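You operate a simulated robot arm through the tools that you are given. There is no shell and no other tool. Be economical: measure what you need, move in short steps, check, and stop when the job is done.

The job below is to be done with a simulated robot arm. You get a single attempt, and the scene is never put back.

Task
Shut the right cabinet door. Close the wide drawer. Put the pale cube on the open bay of the sanding table. Fetch the white cube and set it on the pale seat. Take the green push block and put it on the card. Open the grey drawer, put the rubber block in the inside of the grey drawer, then shut the drawer. Put the white bottle labelled "Outdoor" from the top of the sanding table on the open bay of the sanding table and the white bottle labelled "Indoor" on the top of the grey bench. Take the roller on the top of the sanding table and put it away on the top of the ply counter. Switch the small orange lever on. Open the wide yellow drawer, take the pale wood block from the inside of the wide yellow drawer and leave it on the top of the half-round form and shut the drawer again. Any order will do. Set down upright: green push block, white bottle. The small orange lever goes anticlockwise seen from above, to its stop.

It is judged by the outcome, as a careful person would: the job done as asked, and still so three seconds after it is handed in. It fails if anything else is knocked over, pushed out of place, dropped, spilled or broken.

Robot
A 6-joint arm with a two-finger gripper on a trunk, on a base that drives. Base frame: it is fixed to the floor where the robot stands at the start and does not move with it; the origin is under the middle of the robot, x ahead of it, y to its left, z up. Readings come in m, degrees, newtons and seconds.
Its first joint turns from -115.0 to 115.0 degrees. Places, roughly: card [3.75, 4, 0.5]; green push block (5x8x5 cm) [3.6, 4, 0.5]; grey drawer [1.1, 4.1, 0.2]; inside of the grey drawer [1, 4, 0.2]; open bay of the sanding table [7.1, 3.9, 0.3]; pale cube (4x4x4 cm) [4.8, 2.1, 0.8]; pale seat (22x22x3 cm) [3, 6.7, 0.8]; pale wood block (9x4x3 cm) [3.5, -2.2, 0.8]; right cabinet door [7.9, -0.1, 1]; roller (9x4x11 cm) [6.8, 3.8, 0.9]; rubber block (4x6x4 cm) [3.2, 3.9, 0.8]; small orange lever [3.1, -0.5, 0.9]; top of the grey bench [3.5, 3.3, 0.8]; top of the half-round form (15x15 cm) [3.44, -0.58, 0.98]; top of the ply counter [-1.4, -1.1, 0.9]; white bottle [7, 3.75, 1]; white cube (4x4x4 cm) [4.8, 2.2, 0.8]; wide drawer [6.1, 1.2, 0.5]; wide yellow drawer [3.5, -2.2, 0.8]. Payload 2.1 kg.
Tool frame: the origin (TCP) lies between the finger pads and is the grasp point; the fingertips stand 0.02 m ahead of it; z points along the fingers, y is the line along which they close. Largest opening 0.1 m; the body of the gripper starts 0.063 m behind the TCP.
Orientation is that of the tool frame in the base frame, as a unit quaternion [w, x, y, z]. With the fingers straight down and closing along the base's y, the tool's x points along the base's -x, its y along +y and its z along -z.

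Tools
- The arm moves only by the tool apply_moves. Its argument "moves" is a list of rows, each an object (a shift or turn left out is 0, a gripper value left out holds the last) with "hand": the gripper command, from -1 (shut) to 1 (fully open), values between in proportion; "dp": the shift along the base's x, y, z in units of 40 mm (1.0 is 40 mm), a list of three; "rot": the turn, a rotation vector about the base's x, y, z in units of 5 degrees (1.0 is 5 degrees), a list of three. In form: [{"hand": hand, "dp": [tx, ty, tz], "rot": [wx, wy, wz]}, ...]. A call has 1 to 10 rows; each row shifts and turns the commanded pose from where the row before left it. A call with a number of a shift or a turn outside -1 to 1 is refused whole. Each row takes 0.2 s and may step no farther than 0.05 m and 8.6 degrees from the row before; otherwise, or with a gripper value out of range, the whole call is refused. A pose out of reach is approached as far as the arm can. The call stops where the force on the tool passes 40 N (or 10 N more than at its start, if that is more) or the arm is blocked; 0.2 s more then pass. Each finger travels about 0.153 m/s and halts on what it meets, pressing with about 21 N; the grip force reading is that of the motor and also rises with nothing between the fingers. The clock runs only during rows and for 0.2 s after the last one: add rows that do not move to give the fingers time. It gives the time, the measured TCP pose, the force on the tool (base axes), the opening and the grip force at its end, in the units of the frame above (readings bear some noise), with the torque about the TCP (base axes, N m) and any sound that the robot's microphone picked up.
- Cameras (640 x 400 px; columns grow to the right, rows downward): "scene" is now at [0.0179, 0.1267, 1.6045]; the picture's right is [-0.14, -0.99, 0.00], its down [-0.47, 0.07, -0.88] and it looks along [0.87, -0.13, -0.47] (base axes); focal length 293 px, centre (320, 200). "wrist" rides on the gripper at [0.07, -0.019, -0.099] in the tool frame; the picture's right is [0.26, 0.97, 0.00], its down [-0.75, 0.20, -0.63] and it looks along [-0.61, 0.16, 0.78] (tool axes); focal length 230 px, centre (320, 200). There is no depth. A picture from a camera that has moved, and an enlarged one, comes with that camera's place and axes in the base frame and with its lens. The place of the scene camera against the robot may be out by one fixed shift of up to 0.025 m in any direction.
- capture(camera): a new picture of that camera. It takes no simulated time.
- raise_lower(by): slides the trunk up (or, below 0, down) by that many m; the arm and the scene camera ride with it, the base frame stays. It gives what a move gives, with no picture.
- base_move(legs): drives the robot by 1 to 6 legs, each [ahead, turn to the left] in m and degrees, along the robot's own axes; the way and the turn of a leg run together, so that a leg with both is an arc; at most 1.5 m and 180 degrees a leg. The arm and the cameras ride along, it lands a little off, and it stops where it bumps. It gives what a move gives.
- head_to(pan, tilt): turns the head with the scene camera to pan (to the left, within 155 degrees either way) and tilt (down, from -29 to 69), counted from straight ahead of the robot. It gives what a move gives.
- enlarge(camera, box): a new picture of the part [left, top, right, bottom] of that camera's present view, enlarged. It takes no simulated time.
- finish_job(): hands the job in; it is judged then, once.

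Go step by step. Nothing tells you exact positions but the pictures and the camera data: compare them with the known pose of the tool, close in by small moves and look again before you grip or let go. The budget is 556 turns and 360 pictures, counting those below and the enlarged ones. Unless the task says otherwise, let go and move clear before handing in.

The tools are called after "Request:" as a command line: name --argument value ..., lists and objects as JSON in quotes. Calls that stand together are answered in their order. apply_moves: Moves the arm, as the interface text tells. Its arguments: {"type":"object","properties":{"moves":{"type":"array","items":{"type":"object","properties":{"hand":{"type":"number"},"dp":{"type":"array","items":{"type":"number"}},"rot":{"type":"array","items":{"type":"number"}}}}}},"required":["moves"]} The other tools are called the same way: raise_lower (by) slides the trunk up or down; base_move (legs) drives the base; head_to (pan, tilt) turns the head that bears the scene camera; capture (camera) takes a picture; enlarge (camera, box) takes an enlarged picture of a part of a camera's view; finish_job () hands the job in.

At the start:

```text
time_s: 0.0
eef_pos: [0.3356, -0.0998, 1.2319]
ee_rot: [0.001, 0.0, 1.0, 0.0]
contact_force: [0.0, 0.3, -0.3]
moment: [0.01, 0.01, -0.01]
grip_width: 0.1003
gripper_force: 0.1
trunk travel left (down, up): [-0.8, 0.19]
robot x, y, heading: [0.0027, -0.0004, 0.0]
head pan, tilt: [-8.2, 28.2]
```

scene: 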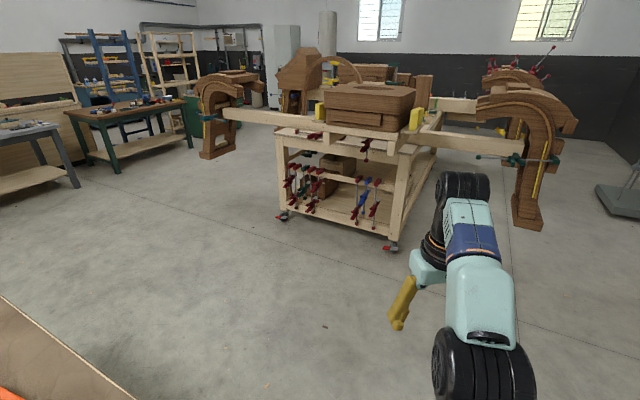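
wrist: 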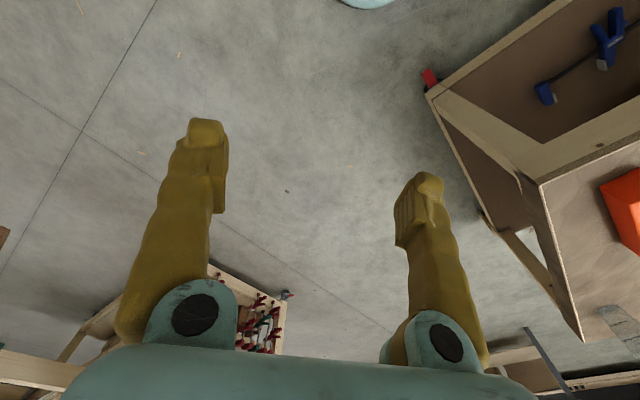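

The scene shows a workshop with a central clamp table ahead, and benches to the left. I'll look around first to map the room.

Request:
head_to --pan 40 --tilt 15

Request:
capture --camera "scene"

Request:
head_to --pan -60 --tilt 15

Request:
capture --camera "scene"

Request:
head_to --pan -150 --tilt 20

Request:
capture --camera "scene"

Request:
head_to --pan 120 --tilt 20

Request:
capture --camera "scene"

```text
time_s: 1.2
eef_pos: [0.3359, -0.1003, 1.233]
ee_rot: [0.0, 0.0, 1.0, 0.0]
contact_force: [0.3, 0.3, -0.8]
moment: [0.01, 0.0, 0.0]
grip_width: 0.0998
gripper_force: 0.0
trunk travel left (down, up): [-0.8, 0.19]
robot x, y, heading: [-0.0009, -0.0022, -0.2]
head pan, tilt: [40.0, 15.0]
```

```text
357 pictures are left
camera scene: at [-0.0007, 0.1996, 1.6258], right [0.64, -0.77, 0.0], down [-0.2, -0.17, -0.97], along [0.74, 0.62, -0.26], focal length 293 px, centre (320, 200)
```

scene: 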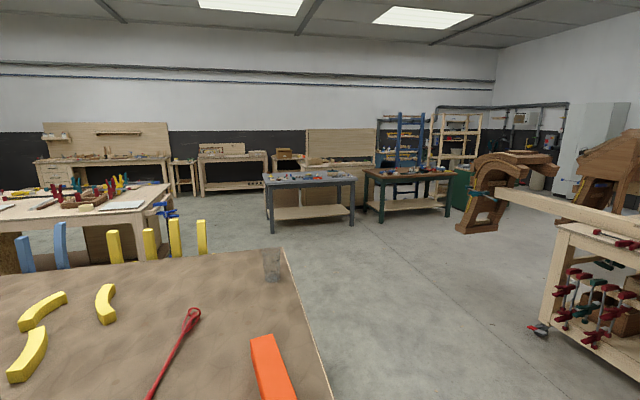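

```text
time_s: 2.9
eef_pos: [0.3354, -0.0997, 1.232]
ee_rot: [0.0, 0.0, 1.0, 0.0]
contact_force: [-0.9, -0.1, -0.2]
moment: [-0.02, 0.0, 0.02]
grip_width: 0.1003
gripper_force: 0.0
trunk travel left (down, up): [-0.8, 0.19]
robot x, y, heading: [0.0014, -0.0014, -0.2]
head pan, tilt: [-60.0, 15.0]
```

```text
356 pictures are left
camera scene: at [-0.0256, 0.0588, 1.6258], right [-0.87, -0.5, 0.0], down [-0.13, 0.22, -0.97], along [0.48, -0.84, -0.26], focal length 293 px, centre (320, 200)
```

scene: 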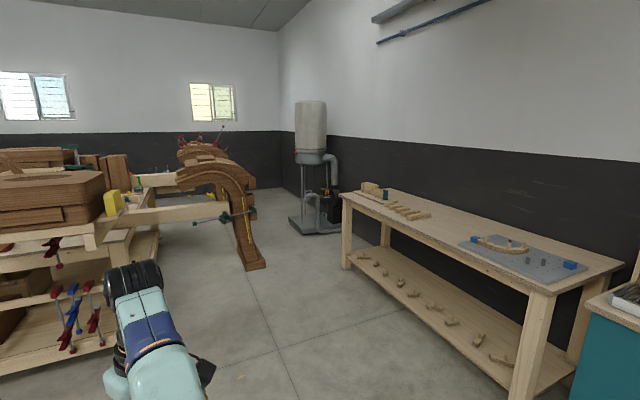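

```text
time_s: 4.6
eef_pos: [0.3362, -0.1011, 1.2325]
ee_rot: [0.0, 0.0, 1.0, 0.0]
contact_force: [-0.2, 0.8, -0.1]
moment: [-0.01, 0.03, 0.0]
grip_width: 0.1001
gripper_force: 0.0
trunk travel left (down, up): [-0.8, 0.19]
robot x, y, heading: [0.0005, -0.0008, 0.1]
head pan, tilt: [-150.0, 20.0]
```

```text
355 pictures are left
camera scene: at [-0.153, 0.093, 1.6177], right [-0.5, 0.87, 0.0], down [0.3, 0.17, -0.94], along [-0.81, -0.47, -0.34], focal length 293 px, centre (320, 200)
```

scene: 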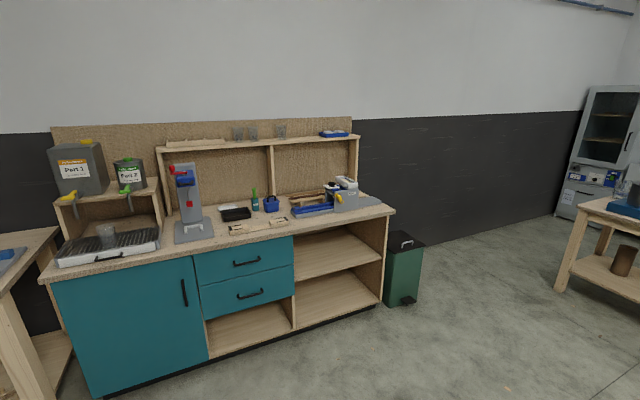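

```text
time_s: 8.3
eef_pos: [0.3355, -0.1007, 1.2335]
ee_rot: [0.0, 0.0, 1.0, 0.001]
contact_force: [-0.4, -0.1, -0.3]
moment: [0.02, -0.03, 0.03]
grip_width: 0.1
gripper_force: 0.1
trunk travel left (down, up): [-0.8, 0.19]
robot x, y, heading: [-0.0021, -0.0044, 0.0]
head pan, tilt: [120.0, 20.0]
```

```text
354 pictures are left
camera scene: at [-0.1189, 0.2204, 1.6177], right [0.87, 0.5, 0.0], down [0.17, -0.3, -0.94], along [-0.47, 0.81, -0.34], focal length 293 px, centre (320, 200)
```

scene: 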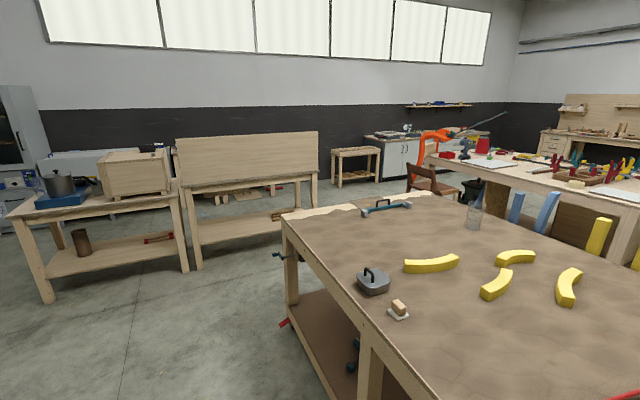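

The ply counter is behind right, the grey bench and green bench are ahead left, and the clamp/form table is ahead. I'll look at my own base and the lower workspace to judge footprint.

Request:
head_to --pan 0 --tilt 69

Request:
capture --camera "scene"

Request:
head_to --pan -8 --tilt 18

Request:
enlarge --camera "scene" --box '[160, 80, 640, 380]'

```text
time_s: 10.3
eef_pos: [0.3372, -0.1015, 1.2315]
ee_rot: [-0.001, 0.0, 1.0, -0.001]
contact_force: [-0.1, -0.3, -0.3]
moment: [0.0, 0.0, 0.0]
grip_width: 0.1002
gripper_force: 0.0
trunk travel left (down, up): [-0.8, 0.19]
robot x, y, heading: [-0.0019, 0.0025, 0.0]
head pan, tilt: [0.0, 68.8]
```

```text
353 pictures are left
camera scene: at [-0.0164, 0.1398, 1.5501], right [0.0, -1.0, 0.0], down [-0.93, 0.0, -0.36], along [0.36, 0.0, -0.93], focal length 293 px, centre (320, 200)
```

scene: 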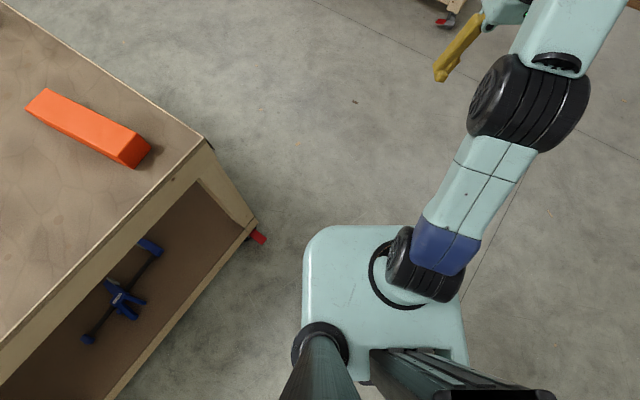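

```text
time_s: 11.5
eef_pos: [0.336, -0.1012, 1.2324]
ee_rot: [0.0, 0.0, 1.0, 0.0]
contact_force: [-0.1, 0.0, 0.2]
moment: [0.02, -0.03, -0.03]
grip_width: 0.1
gripper_force: 0.1
trunk travel left (down, up): [-0.8, 0.19]
robot x, y, heading: [-0.0004, -0.0007, -0.1]
head pan, tilt: [-8.0, 18.0]
```

```text
1.33 times, centred on (400, 230) of scene
camera zoom: at [0.0202, 0.1267, 1.6208], right [-0.14, -0.99, 0.0], down [-0.31, 0.04, -0.95], along [0.94, -0.13, -0.31], focal length 391 px, centre (213, 160)
```

zoom: 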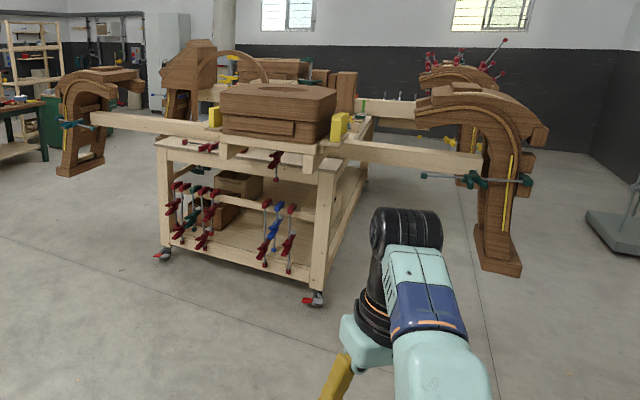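

The robot's carriage is about 0.38 m wide with the shoulder near its front. The form table is 2 m ahead; I'll drive closer to look at it.

Request:
base_move --legs '[[0.9, -10]]'

Request:
head_to --pan 0 --tilt 25

Request:
capture --camera "scene"

Request:
head_to --pan -50 --tilt 20

Request:
capture --camera "scene"

```text
time_s: 16.3
eef_pos: [1.2129, -0.2423, 1.233]
ee_rot: [0.0, 0.092, 0.996, 0.0]
contact_force: [0.7, -0.4, -0.5]
moment: [-0.05, 0.01, -0.01]
grip_width: 0.0999
gripper_force: 0.0
trunk travel left (down, up): [-0.8, 0.19]
robot x, y, heading: [0.8972, -0.0829, -10.5]
head pan, tilt: [-8.0, 18.0]
```

```text
time_s: 16.9
eef_pos: [1.2128, -0.2429, 1.2327]
ee_rot: [0.0, 0.091, 0.996, 0.0]
contact_force: [0.1, 0.0, 0.2]
moment: [0.0, -0.02, -0.02]
grip_width: 0.0999
gripper_force: 0.1
trunk travel left (down, up): [-0.8, 0.19]
robot x, y, heading: [0.902, -0.084, -10.6]
head pan, tilt: [0.0, 25.0]
```

```text
351 pictures are left
camera scene: at [0.9453, 0.049, 1.6096], right [-0.18, -0.98, 0.0], down [-0.42, 0.08, -0.91], along [0.89, -0.17, -0.42], focal length 293 px, centre (320, 200)
```

scene: 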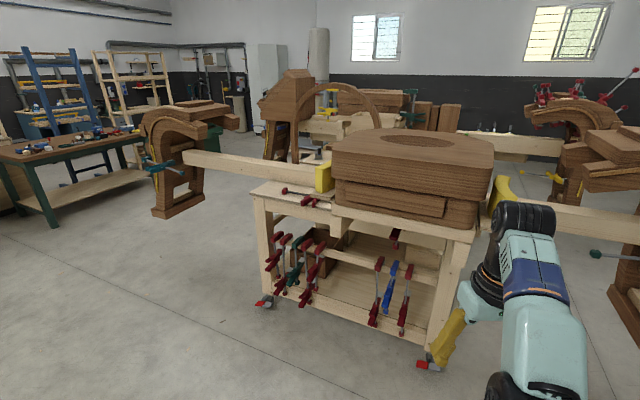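

```text
time_s: 18.1
eef_pos: [1.2121, -0.2437, 1.2318]
ee_rot: [0.001, 0.091, 0.996, 0.0]
contact_force: [0.2, 0.2, 0.7]
moment: [0.01, 0.0, 0.01]
grip_width: 0.1
gripper_force: 0.1
trunk travel left (down, up): [-0.8, 0.19]
robot x, y, heading: [0.8986, -0.0794, -10.4]
head pan, tilt: [-50.0, 20.0]
```

```text
350 pictures are left
camera scene: at [0.9006, -0.0152, 1.6177], right [-0.87, -0.49, 0.0], down [-0.17, 0.3, -0.94], along [0.46, -0.82, -0.34], focal length 293 px, centre (320, 200)
```

scene: 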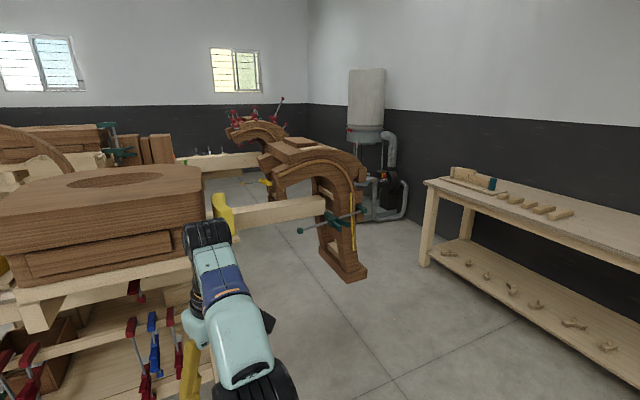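

I project the lever to about pixel (339,162), at the left edge of the large laminated block. Let me zoom in there.

Request:
head_to --pan 0 --tilt 25

Request:
enlarge --camera "scene" --box '[260, 60, 420, 160]'

Request:
enlarge --camera "scene" --box '[240, 140, 400, 240]'

```text
time_s: 19.3
eef_pos: [1.2131, -0.2426, 1.2326]
ee_rot: [0.0, 0.092, 0.996, 0.001]
contact_force: [-0.3, -0.2, -0.4]
moment: [0.03, 0.0, 0.0]
grip_width: 0.0998
gripper_force: 0.1
trunk travel left (down, up): [-0.8, 0.19]
robot x, y, heading: [0.9013, -0.0805, -10.5]
head pan, tilt: [0.0, 25.0]
```

```text
4.00 times, centred on (340, 110) of scene
camera zoom: at [0.9451, 0.0489, 1.6096], right [-0.18, -0.98, 0.0], down [-0.42, 0.08, -0.91], along [0.89, -0.17, -0.42], focal length 1172 px, centre (240, 560)
```

zoom: 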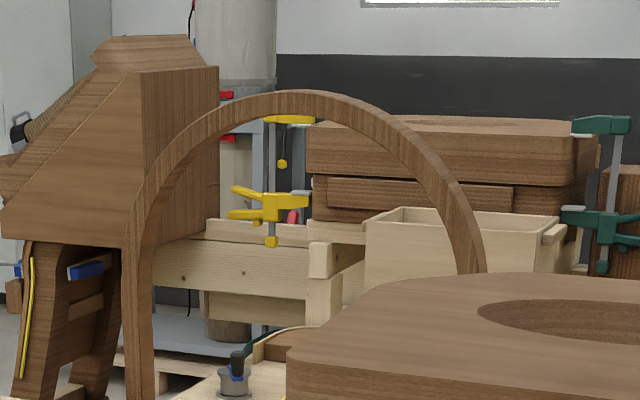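

```text
4.00 times, centred on (320, 190) of scene
camera zoom: at [0.9451, 0.0489, 1.6096], right [-0.18, -0.98, 0.0], down [-0.42, 0.08, -0.91], along [0.89, -0.17, -0.42], focal length 1172 px, centre (320, 240)
```

zoom: 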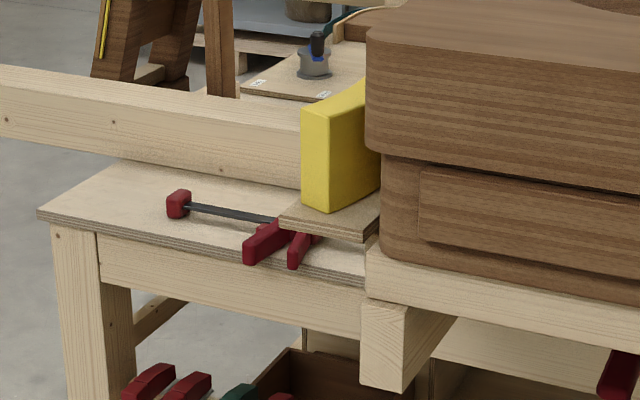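

A rotary switch with labels sits behind the left beam on a plywood plate. I'll move round to the left side of the form table to see the access.

Request:
base_move --legs '[[0, 50], [1.2, 0], [0.6, -15]]'

Request:
head_to --pan -60 --tilt 25

Request:
capture --camera "scene"

Request:
head_to --pan 20 --tilt 20

Request:
capture --camera "scene"

```text
time_s: 30.7
eef_pos: [2.6903, 1.0468, 1.234]
ee_rot: [0.0, -0.204, 0.979, 0.001]
contact_force: [0.0, -0.4, -0.2]
moment: [-0.02, 0.02, -0.04]
grip_width: 0.0998
gripper_force: 0.0
trunk travel left (down, up): [-0.8, 0.19]
robot x, y, heading: [2.3437, 1.0032, 23.7]
head pan, tilt: [0.0, 25.0]
```

```text
time_s: 32.0
eef_pos: [2.6905, 1.0459, 1.2328]
ee_rot: [0.0, -0.204, 0.979, -0.001]
contact_force: [0.2, -0.5, -0.5]
moment: [0.01, -0.03, 0.02]
grip_width: 0.0998
gripper_force: 0.1
trunk travel left (down, up): [-0.8, 0.19]
robot x, y, heading: [2.3449, 1.0001, 23.6]
head pan, tilt: [-60.0, 25.0]
```

```text
347 pictures are left
camera scene: at [2.2937, 1.0536, 1.6096], right [-0.59, -0.81, 0.0], down [-0.34, 0.25, -0.91], along [0.73, -0.54, -0.42], focal length 293 px, centre (320, 200)
```

scene: 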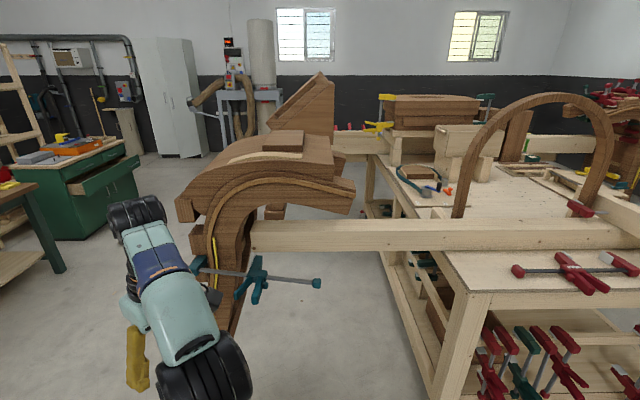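

```text
time_s: 33.5
eef_pos: [2.6915, 1.0466, 1.2324]
ee_rot: [0.0, -0.205, 0.979, 0.0]
contact_force: [0.1, -0.3, -0.2]
moment: [0.0, 0.01, 0.02]
grip_width: 0.0997
gripper_force: 0.1
trunk travel left (down, up): [-0.8, 0.19]
robot x, y, heading: [2.3466, 1.0039, 23.7]
head pan, tilt: [20.0, 20.0]
```

```text
346 pictures are left
camera scene: at [2.2868, 1.1723, 1.6177], right [0.69, -0.72, 0.0], down [-0.25, -0.24, -0.94], along [0.68, 0.65, -0.34], focal length 293 px, centre (320, 200)
```

scene: 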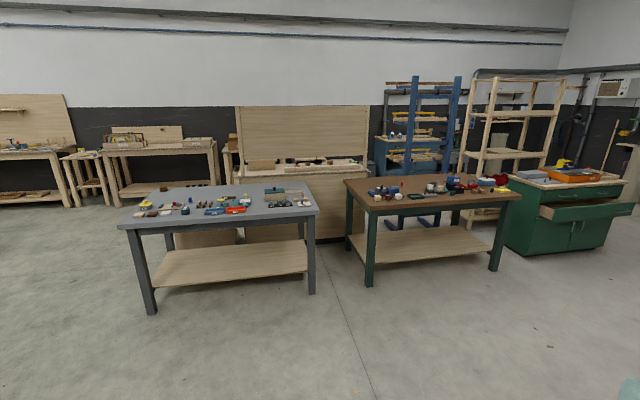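

Good view of grey bench, green bench and green cabinet. I'll zoom on the form table near the projected lever position.

Request:
head_to --pan -60 --tilt 25

Request:
enlarge --camera "scene" --box '[360, 120, 520, 220]'

Request:
enlarge --camera "scene" --box '[480, 120, 640, 220]'

```text
time_s: 35.0
eef_pos: [2.6914, 1.047, 1.2332]
ee_rot: [0.001, -0.204, 0.979, 0.0]
contact_force: [-0.3, 0.2, 0.6]
moment: [0.01, 0.01, 0.03]
grip_width: 0.1001
gripper_force: 0.1
trunk travel left (down, up): [-0.8, 0.19]
robot x, y, heading: [2.3432, 1.0015, 23.7]
head pan, tilt: [-60.0, 25.0]
```

```text
4.00 times, centred on (440, 170) of scene
camera zoom: at [2.2936, 1.0536, 1.6096], right [-0.59, -0.81, 0.0], down [-0.34, 0.25, -0.91], along [0.73, -0.54, -0.42], focal length 1172 px, centre (-160, 320)
```

zoom: 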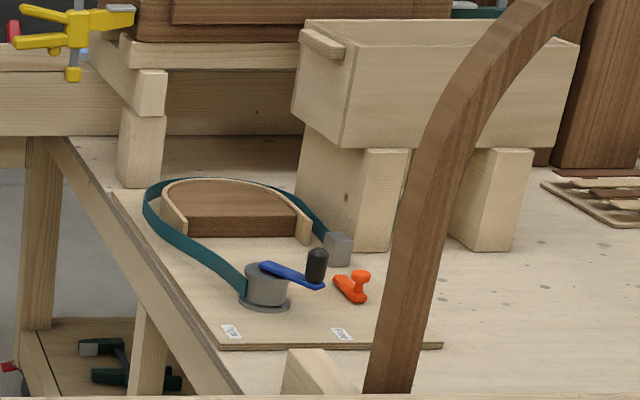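

```text
4.00 times, centred on (560, 170) of scene
camera zoom: at [2.2936, 1.0536, 1.6096], right [-0.59, -0.81, 0.0], down [-0.34, 0.25, -0.91], along [0.73, -0.54, -0.42], focal length 1172 px, centre (-640, 320)
```

zoom: 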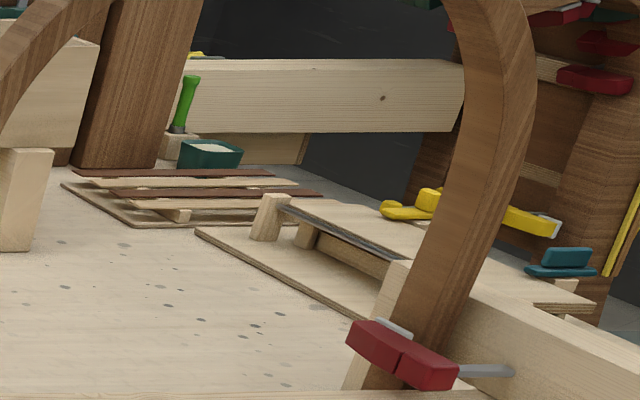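

The half-round form with band clamp and an orange lever lie about 0.15–0.26 m in from the table's left edge at roughly (3.19,-0.6). I'll drive round the first arch through the corridor beside the green bench.

Request:
base_move --legs '[[0, 6], [1.3, 0]]'

Request:
head_to --pan -50 --tilt 25

Request:
capture --camera "scene"

Request:
head_to --pan -120 --tilt 25

Request:
capture --camera "scene"

```text
time_s: 42.1
eef_pos: [3.8278, 1.7347, 1.2344]
ee_rot: [0.0, -0.255, 0.967, 0.0]
contact_force: [0.2, 0.3, 0.6]
moment: [0.01, 0.01, 0.0]
grip_width: 0.1001
gripper_force: 0.1
trunk travel left (down, up): [-0.8, 0.19]
robot x, y, heading: [3.4834, 1.6577, 29.7]
head pan, tilt: [-60.0, 25.0]
```

```text
time_s: 42.9
eef_pos: [3.8276, 1.7351, 1.2331]
ee_rot: [0.0, -0.255, 0.967, 0.001]
contact_force: [0.7, 0.8, -0.4]
moment: [0.0, 0.04, 0.03]
grip_width: 0.0998
gripper_force: 0.1
trunk travel left (down, up): [-0.8, 0.19]
robot x, y, heading: [3.4874, 1.6535, 29.7]
head pan, tilt: [-50.0, 25.0]
```

```text
343 pictures are left
camera scene: at [3.4386, 1.7153, 1.6096], right [-0.35, -0.94, 0.0], down [-0.4, 0.15, -0.91], along [0.85, -0.31, -0.42], focal length 293 px, centre (320, 200)
```

scene: 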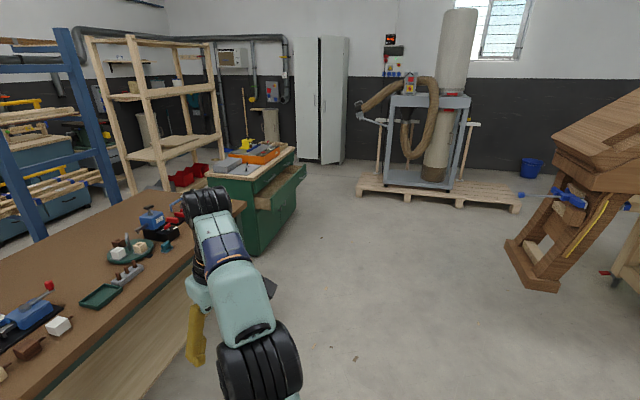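

```text
time_s: 44.3
eef_pos: [3.8285, 1.7331, 1.2333]
ee_rot: [0.0, -0.255, 0.967, 0.0]
contact_force: [0.2, 1.0, -0.2]
moment: [0.01, -0.02, 0.0]
grip_width: 0.1001
gripper_force: 0.0
trunk travel left (down, up): [-0.8, 0.19]
robot x, y, heading: [3.4849, 1.6529, 29.6]
head pan, tilt: [-120.0, 25.0]
```

```text
342 pictures are left
camera scene: at [3.3518, 1.6551, 1.6096], right [-1.0, 0.0, 0.0], down [0.0, 0.42, -0.91], along [0.0, -0.91, -0.42], focal length 293 px, centre (320, 200)
```

scene: 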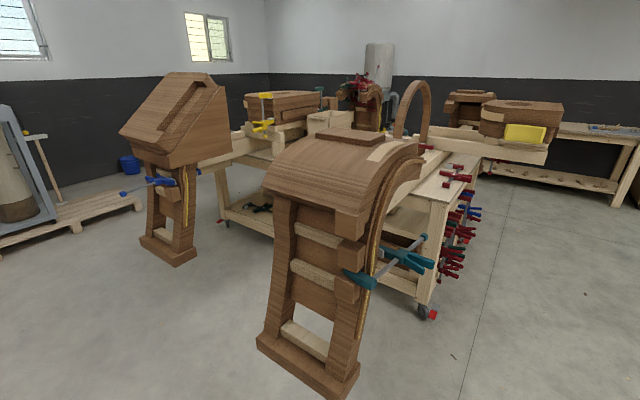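

The gap between the first arch (foot ~ (3.75,0.32)) and the house-shaped arch (foot ~ (4.46,-0.51)) is about 1 m; I'll drive to its mouth and face the table.

Request:
base_move --legs '[[0, -67.5], [1.25, 0], [0, -87.5]]'

Request:
head_to --pan 0 --tilt 25

Request:
capture --camera "scene"

```text
time_s: 57.4
eef_pos: [4.1261, 0.6634, 1.2314]
ee_rot: [0.0, 0.907, 0.421, 0.0]
contact_force: [0.0, -0.2, -0.8]
moment: [-0.01, 0.01, 0.01]
grip_width: 0.1
gripper_force: 0.0
trunk travel left (down, up): [-0.8, 0.19]
robot x, y, heading: [4.4198, 0.8546, -130.0]
head pan, tilt: [-120.0, 25.0]
```

```text
time_s: 59.4
eef_pos: [4.1267, 0.6634, 1.2328]
ee_rot: [0.0, 0.907, 0.422, -0.001]
contact_force: [0.4, -0.1, 0.4]
moment: [0.01, 0.01, 0.02]
grip_width: 0.0999
gripper_force: 0.1
trunk travel left (down, up): [-0.8, 0.19]
robot x, y, heading: [4.4164, 0.8552, -130.3]
head pan, tilt: [0.0, 25.0]
```

```text
341 pictures are left
camera scene: at [4.4947, 0.7409, 1.6096], right [-0.76, 0.64, 0.0], down [0.27, 0.32, -0.91], along [-0.58, -0.69, -0.42], focal length 293 px, centre (320, 200)
```

scene: 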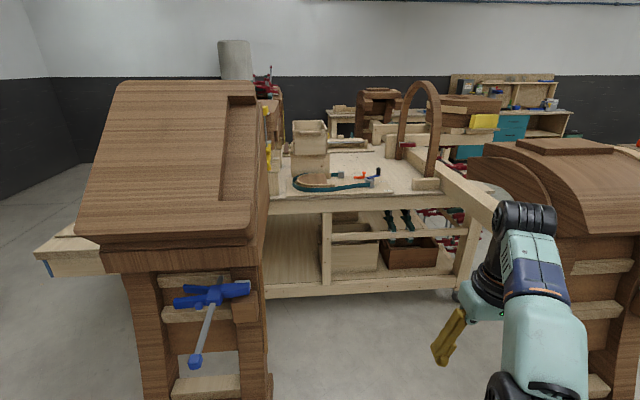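

The arches hang from the beams with feet at z≈0.5, so the gap is s≈0.03–0.6 along the edge. I'll advance half a metre slowly and re-check both sides.

Request:
base_move --legs '[[0.45, 0]]'

Request:
head_to --pan 60 --tilt 45

Request:
capture --camera "scene"

Request:
head_to --pan -45 --tilt 50

Request:
capture --camera "scene"

```text
time_s: 62.1
eef_pos: [3.8207, 0.3128, 1.2329]
ee_rot: [0.0, 0.91, 0.414, 0.0]
contact_force: [-0.4, 0.3, 0.0]
moment: [-0.03, -0.02, -0.01]
grip_width: 0.1001
gripper_force: 0.1
trunk travel left (down, up): [-0.8, 0.19]
robot x, y, heading: [4.1146, 0.4969, -130.9]
head pan, tilt: [0.0, 25.0]
```

```text
time_s: 63.5
eef_pos: [3.8196, 0.3132, 1.2324]
ee_rot: [0.0, 0.91, 0.414, -0.001]
contact_force: [-1.1, 0.4, 0.9]
moment: [-0.01, 0.0, 0.03]
grip_width: 0.0999
gripper_force: 0.1
trunk travel left (down, up): [-0.8, 0.19]
robot x, y, heading: [4.116, 0.4996, -131.1]
head pan, tilt: [60.0, 45.0]
```

```text
340 pictures are left
camera scene: at [4.2755, 0.3767, 1.579], right [-0.95, -0.32, 0.0], down [-0.23, 0.67, -0.71], along [0.23, -0.67, -0.71], focal length 293 px, centre (320, 200)
```

scene: 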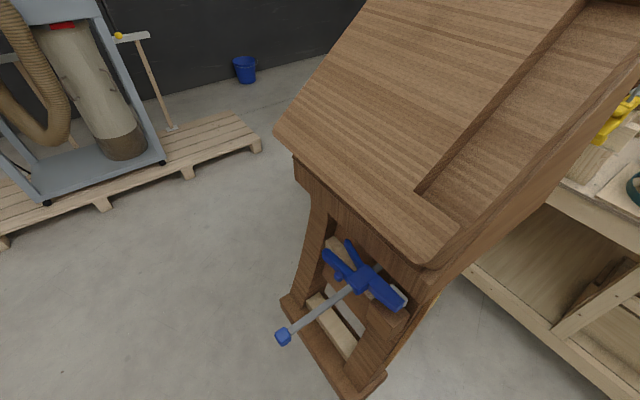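

```text
time_s: 65.3
eef_pos: [3.8203, 0.3133, 1.2331]
ee_rot: [0.0, 0.91, 0.414, 0.0]
contact_force: [-0.3, 0.3, 0.1]
moment: [0.01, 0.0, 0.04]
grip_width: 0.1
gripper_force: 0.0
trunk travel left (down, up): [-0.8, 0.19]
robot x, y, heading: [4.1139, 0.4985, -130.8]
head pan, tilt: [-45.0, 50.0]
```

```text
339 pictures are left
camera scene: at [4.1725, 0.4483, 1.5721], right [-0.07, 1.0, 0.0], down [0.76, 0.05, -0.64], along [-0.64, -0.05, -0.77], focal length 293 px, centre (320, 200)
```

scene: 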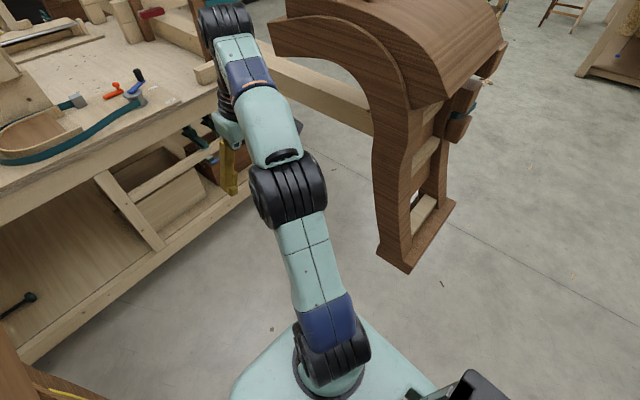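

Clearances: arch1 ends at s≈-0.1, house starts at s≈0.62; I'm at s≈0.37 drifting to the centre. Advance 0.6 m.

Request:
base_move --legs '[[0.6, 0]]'

Request:
head_to --pan -15 --tilt 50

Request:
capture --camera "scene"

```text
time_s: 68.6
eef_pos: [3.4268, -0.1299, 1.2325]
ee_rot: [0.0, 0.912, 0.409, 0.0]
contact_force: [0.5, 0.4, 0.8]
moment: [-0.01, -0.01, 0.02]
grip_width: 0.1
gripper_force: 0.0
trunk travel left (down, up): [-0.8, 0.19]
robot x, y, heading: [3.7232, 0.0587, -131.5]
head pan, tilt: [-45.0, 50.0]
```

```text
time_s: 69.6
eef_pos: [3.4264, -0.1295, 1.2319]
ee_rot: [0.0, 0.912, 0.409, 0.0]
contact_force: [-0.2, 0.2, 0.1]
moment: [0.0, 0.0, 0.0]
grip_width: 0.1002
gripper_force: 0.0
trunk travel left (down, up): [-0.8, 0.19]
robot x, y, heading: [3.7249, 0.0545, -131.7]
head pan, tilt: [-15.0, 50.0]
```

```text
338 pictures are left
camera scene: at [3.7927, -0.036, 1.5721], right [-0.55, 0.83, 0.0], down [0.64, 0.42, -0.64], along [-0.54, -0.35, -0.77], focal length 293 px, centre (320, 200)
```

scene: 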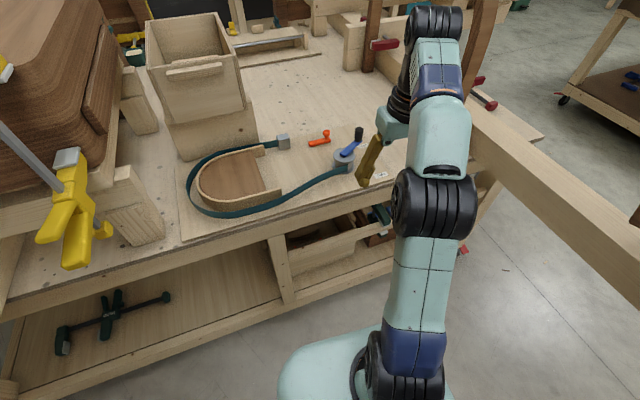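

I take the orange lever at about (3.06,-0.51,0.87) and the form at (3.42,-0.585). I'll advance another 0.3 m and look again.

Request:
base_move --legs '[[0.3, 0]]'

Request:
head_to --pan -10 --tilt 55

Request:
capture --camera "scene"

Request:
capture --camera "wrist"

```text
time_s: 71.6
eef_pos: [3.2248, -0.3544, 1.233]
ee_rot: [0.0, 0.912, 0.409, -0.001]
contact_force: [1.1, -0.6, -0.5]
moment: [-0.01, 0.0, 0.0]
grip_width: 0.1
gripper_force: 0.1
trunk travel left (down, up): [-0.8, 0.19]
robot x, y, heading: [3.527, -0.1727, -131.7]
head pan, tilt: [-15.0, 50.0]
```

```text
time_s: 72.3
eef_pos: [3.2242, -0.3554, 1.2332]
ee_rot: [0.0, 0.913, 0.408, 0.0]
contact_force: [0.2, -0.8, 0.4]
moment: [0.01, 0.0, -0.02]
grip_width: 0.1003
gripper_force: 0.1
trunk travel left (down, up): [-0.8, 0.19]
robot x, y, heading: [3.522, -0.1709, -131.8]
head pan, tilt: [-10.0, 55.0]
```

```text
337 pictures are left
camera scene: at [3.5993, -0.2651, 1.5656], right [-0.62, 0.79, 0.0], down [0.64, 0.51, -0.57], along [-0.45, -0.36, -0.82], focal length 293 px, centre (320, 200)
```

scene: 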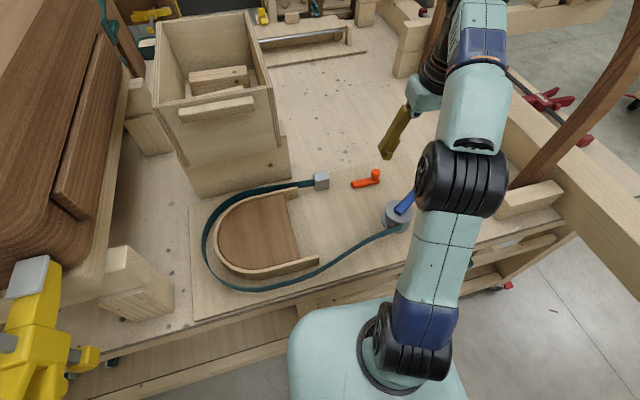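

```text
336 pictures are left
camera wrist: at [3.2575, -0.291, 1.3312], right [0.89, -0.45, 0.0], down [-0.35, -0.69, 0.63], along [-0.29, -0.56, -0.78], focal length 230 px, centre (320, 200)
```

wrist: 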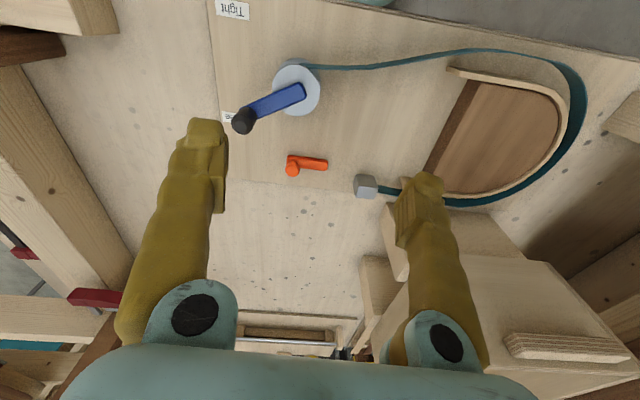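

The lever is now well within view at about (3.10,-0.515). I'll zoom in on it to tell pivot from handle.

Request:
enlarge --camera "scene" --box '[326, 155, 406, 205]'

Request:
enlarge --camera "wrist" --box '[266, 140, 346, 190]'

```text
8.00 times, centred on (366, 180) of scene
camera zoom: at [3.5993, -0.2651, 1.5656], right [-0.62, 0.79, 0.0], down [0.64, 0.51, -0.57], along [-0.45, -0.36, -0.82], focal length 2344 px, centre (-48, 360)
```

zoom: 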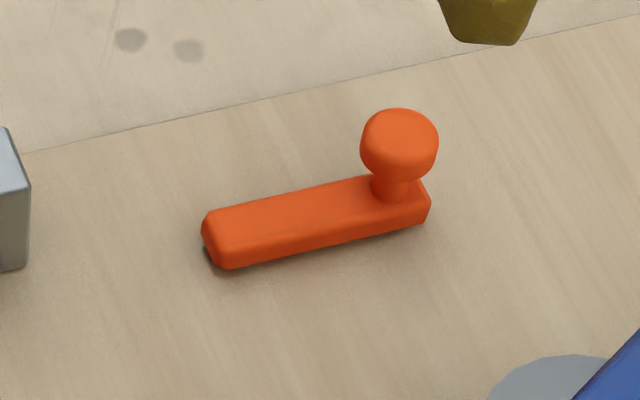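

```text
8.00 times, centred on (306, 165) of wrist
camera zoom: at [3.2575, -0.291, 1.3312], right [0.89, -0.45, 0.0], down [-0.35, -0.69, 0.63], along [-0.29, -0.56, -0.78], focal length 1841 px, centre (432, 480)
```

zoom: 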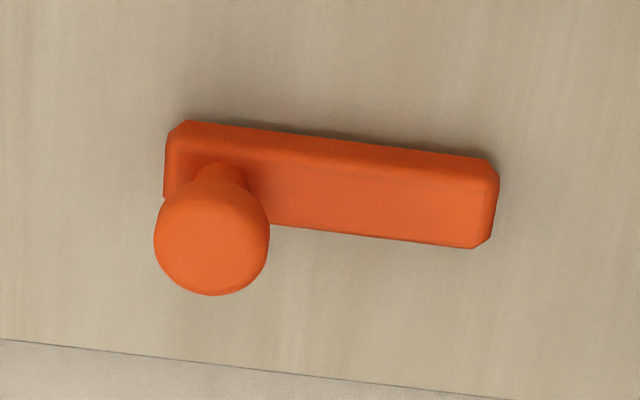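

The lever has its knob at about (3.07,-0.507) and plain (pivot) end at about (3.135,-0.545); anticlockwise means pushing the knob away from me. I'll close the gripper and test reach above it.

Request:
apply_moves --moves '[{"hand": -1, "dp": [-0.8, -0.65, -0.5]}, {"dp": [-0.8, -0.65, -0.5]}, {"dp": [-0.8, -0.65, -0.5]}, {"dp": [-0.7, -0.65, -0.5]}]'

Request:
capture --camera "scene"

```text
time_s: 73.3
eef_pos: [3.1602, -0.4249, 1.1224]
ee_rot: [0.0, 0.913, 0.408, 0.0]
contact_force: [-0.2, -0.2, 0.6]
moment: [0.07, 0.02, 0.01]
grip_width: 0.0
gripper_force: 21.0
out of reach, approached as far as the arm can: row 1, 2, 3, 4
trunk travel left (down, up): [-0.8, 0.19]
robot x, y, heading: [3.5247, -0.1675, -131.6]
head pan, tilt: [-10.0, 55.0]
```

```text
333 pictures are left
camera scene: at [3.5982, -0.2664, 1.5656], right [-0.62, 0.78, 0.0], down [0.64, 0.51, -0.57], along [-0.45, -0.35, -0.82], focal length 293 px, centre (320, 200)
```

scene: 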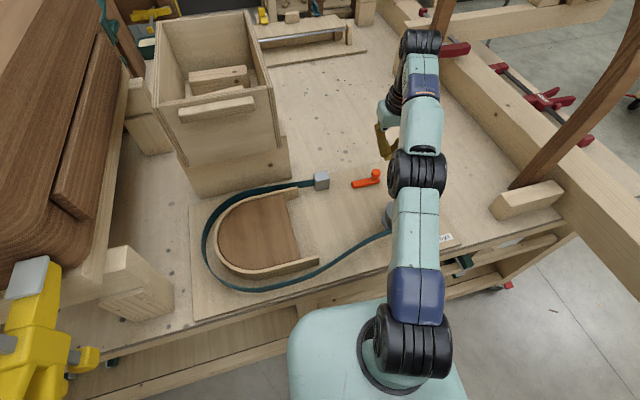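

The tool-down reach falls a bit short. I'll edge the base 0.06 m closer, then descend toward the near side of the knob.

Request:
base_move --legs '[[0.06, 0]]'

Request:
apply_moves --moves '[{"dp": [0, 0, -0.9]}, {"dp": [0, 0, -0.9]}, {"dp": [0, 0, -0.9]}, {"dp": [0, 0, -0.9]}]'

Request:
capture --camera "wrist"

Request:
capture --camera "scene"

```text
time_s: 74.3
eef_pos: [3.1375, -0.4509, 1.1225]
ee_rot: [-0.001, 0.913, 0.409, 0.001]
contact_force: [-1.2, -1.4, -0.1]
moment: [0.03, -0.06, -0.02]
grip_width: 0.0
gripper_force: 20.7
trunk travel left (down, up): [-0.8, 0.19]
robot x, y, heading: [3.5016, -0.1936, -131.8]
head pan, tilt: [-10.0, 55.0]
stopped in leg 1: the robot was blocked; the commanded pose is now the measured one
```

```text
time_s: 75.3
eef_pos: [3.141, -0.448, 0.9789]
ee_rot: [-0.001, 0.912, 0.409, -0.001]
contact_force: [-0.4, -0.3, 0.2]
moment: [0.0, 0.0, 0.0]
grip_width: 0.0
gripper_force: 21.3
trunk travel left (down, up): [-0.8, 0.19]
robot x, y, heading: [3.5035, -0.192, -131.4]
head pan, tilt: [-10.0, 55.0]
```

```text
332 pictures are left
camera wrist: at [3.173, -0.3838, 1.0779], right [0.89, -0.45, 0.0], down [-0.35, -0.69, 0.63], along [-0.28, -0.56, -0.78], focal length 230 px, centre (320, 200)
```

wrist: 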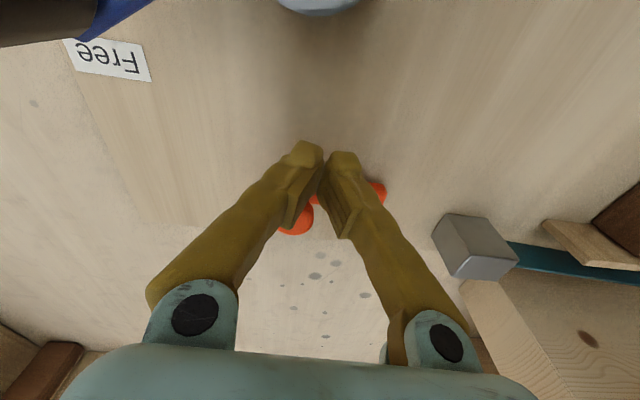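

```text
331 pictures are left
camera scene: at [3.5776, -0.2881, 1.5656], right [-0.62, 0.78, 0.0], down [0.64, 0.51, -0.57], along [-0.45, -0.36, -0.82], focal length 293 px, centre (320, 200)
```

scene: 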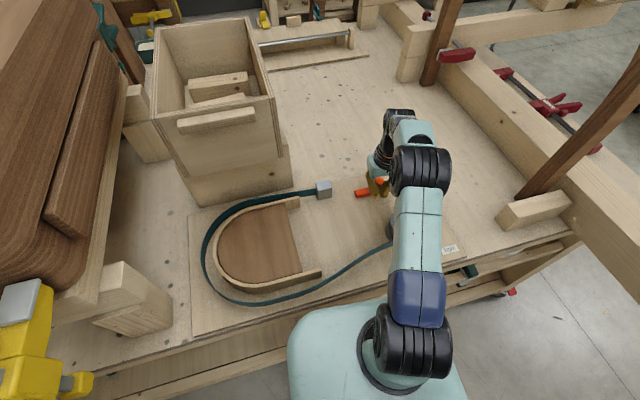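

The base just touched the table structure, so I'm at my closest. I'll move the closed fingers to the near side of the knob, then lower.

Request:
apply_moves --moves '[{"dp": [-0.5, -0.3, -0.5]}, {"dp": [-0.5, -0.3, -0.5]}, {}]'

Request:
capture --camera "wrist"

Request:
enlarge --camera "scene" --box '[320, 130, 440, 230]'

```text
time_s: 75.7
eef_pos: [3.1219, -0.4596, 0.9661]
ee_rot: [0.0, 0.911, 0.411, -0.003]
contact_force: [19.9, 11.9, 34.8]
moment: [-0.58, -0.14, 0.72]
grip_width: 0.0
gripper_force: 29.5
out of reach, approached as far as the arm can: row 2
trunk travel left (down, up): [-0.8, 0.19]
robot x, y, heading: [3.5025, -0.1962, -131.5]
head pan, tilt: [-10.0, 55.0]
stopped in row 2: the force on the tool passed its limit at 81 N (the readings are from after the stop); the commanded pose is now the measured one
```

```text
330 pictures are left
camera wrist: at [3.1548, -0.3951, 1.0634], right [0.9, -0.45, 0.0], down [-0.34, -0.69, 0.63], along [-0.28, -0.57, -0.77], focal length 230 px, centre (320, 200)
```

wrist: 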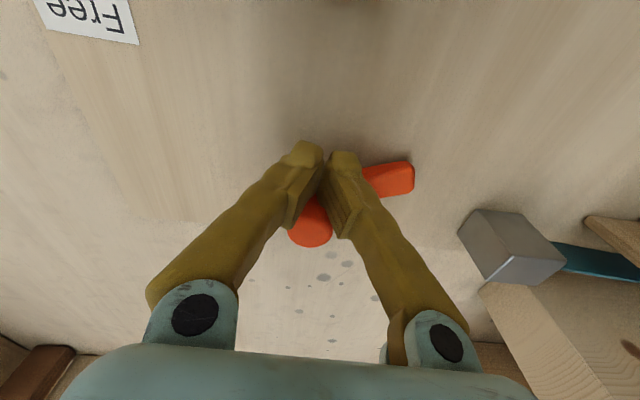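

```text
4.00 times, centred on (380, 180) of scene
camera zoom: at [3.5846, -0.2839, 1.5657], right [-0.62, 0.78, 0.0], down [0.64, 0.51, -0.58], along [-0.45, -0.36, -0.82], focal length 1172 px, centre (80, 280)
```

zoom: 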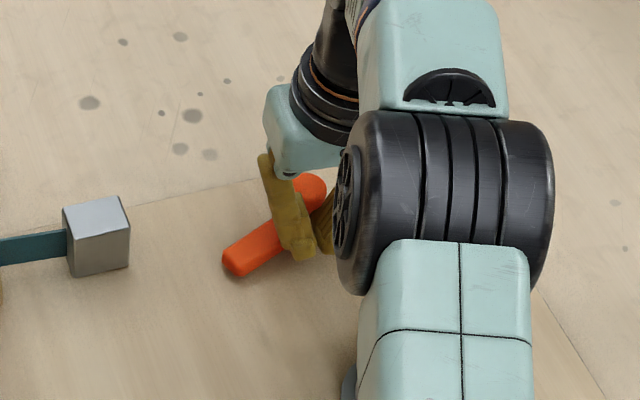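

The tabletop is higher than I assumed (lever knob top ≈0.945), so the fingers pressed the lever and turned it a little the right way. I'll lift, back off and tilt the tool forward for more reach.

Request:
apply_moves --moves '[{"dp": [0.2, 0.3, 0.7]}, {"dp": [0, 0.2, 0.5], "rot": [-0.97, 0.865, 0]}, {"rot": [-0.97, 0.865, 0]}, {"rot": [-0.97, 0.865, 0]}, {"rot": [-0.97, 0.865, 0]}, {"rot": [-0.97, 0.865, 0]}, {}]'

Request:
capture --camera "wrist"

Request:
enlarge --camera "scene" --box '[300, 100, 460, 240]'

```text
time_s: 77.3
eef_pos: [3.1256, -0.4404, 1.0094]
ee_rot: [0.113, 0.875, 0.393, -0.258]
contact_force: [0.2, -0.6, -1.1]
moment: [0.0, -0.01, 0.01]
grip_width: 0.0
gripper_force: 29.4
trunk travel left (down, up): [-0.8, 0.19]
robot x, y, heading: [3.5041, -0.1929, -131.6]
head pan, tilt: [-10.0, 55.0]
```

```text
328 pictures are left
camera wrist: at [3.1868, -0.3454, 1.0548], right [0.87, -0.48, -0.14], down [-0.04, -0.35, 0.93], along [-0.5, -0.8, -0.33], focal length 230 px, centre (320, 200)
```

wrist: 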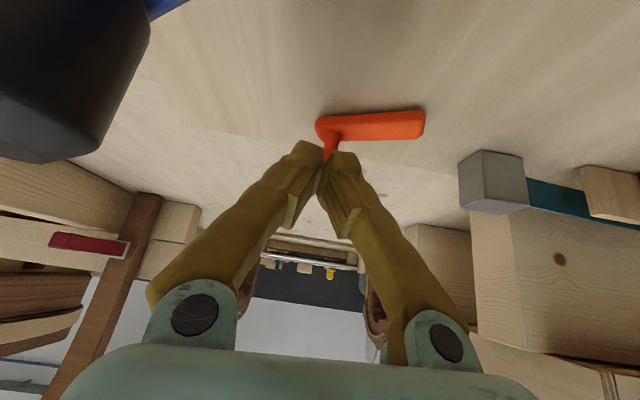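

```text
2.86 times, centred on (380, 170) of scene
camera zoom: at [3.5784, -0.2876, 1.5656], right [-0.62, 0.78, 0.0], down [0.64, 0.51, -0.57], along [-0.45, -0.36, -0.82], focal length 837 px, centre (149, 286)
```

zoom: 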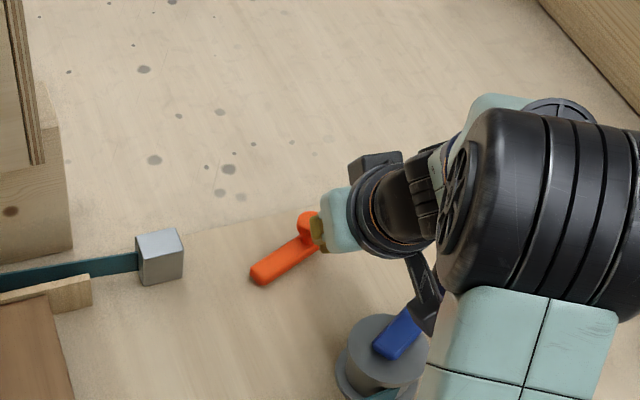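

The lever has turned about 27° anticlockwise so far. I'll lower the tilted fingertips on the near side of the knob and push it round in an arc.

Request:
apply_moves --moves '[{"dp": [-0.15, 0.2, -0.8]}, {"dp": [-0.15, 0.1, -0.8]}, {}]'

Request:
capture --camera "wrist"

```text
time_s: 78.0
eef_pos: [3.1174, -0.432, 0.9519]
ee_rot: [0.116, 0.874, 0.393, -0.261]
contact_force: [7.2, 2.9, 18.7]
moment: [1.85, -1.15, -0.41]
grip_width: 0.0
gripper_force: 29.0
trunk travel left (down, up): [-0.8, 0.19]
robot x, y, heading: [3.5023, -0.1943, -131.5]
head pan, tilt: [-10.0, 55.0]
stopped in row 3: the force on the tool passed its limit at 93 N (the readings are from after the stop); the commanded pose is now the measured one
```

```text
326 pictures are left
camera wrist: at [3.1793, -0.3349, 0.9972], right [0.86, -0.48, -0.14], down [-0.04, -0.35, 0.94], along [-0.5, -0.8, -0.32], focal length 230 px, centre (320, 200)
```

wrist: 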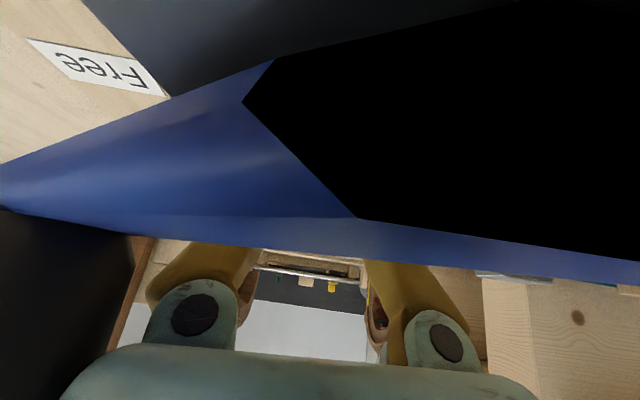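

The wrist camera touched the blue crank arm. I'll lift straight up and check the crank, then yaw the tool so the camera sits to the side.

Request:
apply_moves --moves '[{"dp": [0, 0, 0.8]}, {"dp": [0, 0, 0.9]}, {"dp": [0, 0, 0.9]}, {}]'

Request:
capture --camera "wrist"

Request:
capture --camera "scene"

```text
time_s: 79.0
eef_pos: [3.1144, -0.4293, 1.0555]
ee_rot: [0.115, 0.875, 0.392, -0.26]
contact_force: [0.4, 0.1, 0.2]
moment: [0.0, 0.02, -0.02]
grip_width: 0.0002
gripper_force: 29.1
trunk travel left (down, up): [-0.8, 0.19]
robot x, y, heading: [3.5025, -0.1934, -131.5]
head pan, tilt: [-10.0, 55.0]
```

```text
325 pictures are left
camera wrist: at [3.1745, -0.3331, 1.0987], right [0.86, -0.48, -0.14], down [-0.04, -0.35, 0.94], along [-0.5, -0.8, -0.32], focal length 230 px, centre (320, 200)
```

wrist: 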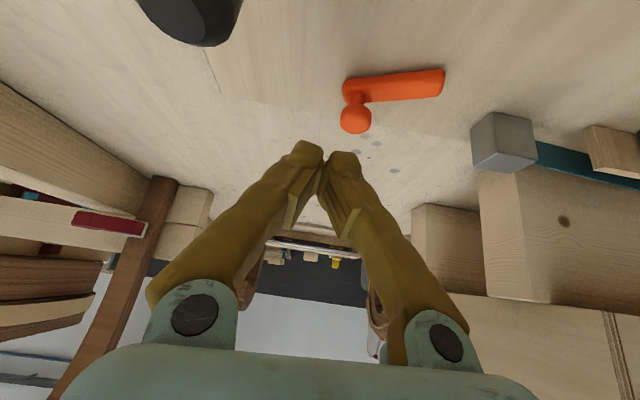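

```text
324 pictures are left
camera scene: at [3.5782, -0.2876, 1.5656], right [-0.62, 0.78, 0.0], down [0.64, 0.51, -0.57], along [-0.45, -0.36, -0.82], focal length 293 px, centre (320, 200)
```

scene: 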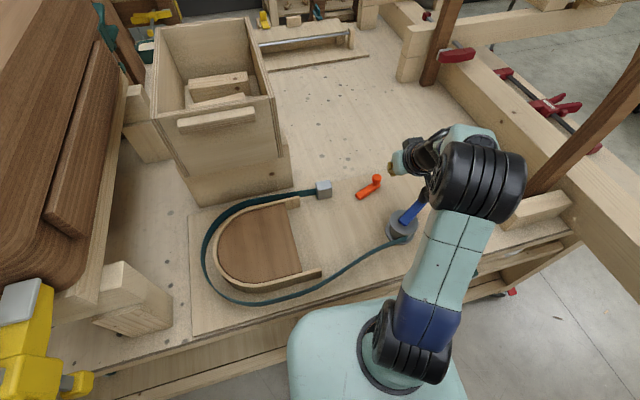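

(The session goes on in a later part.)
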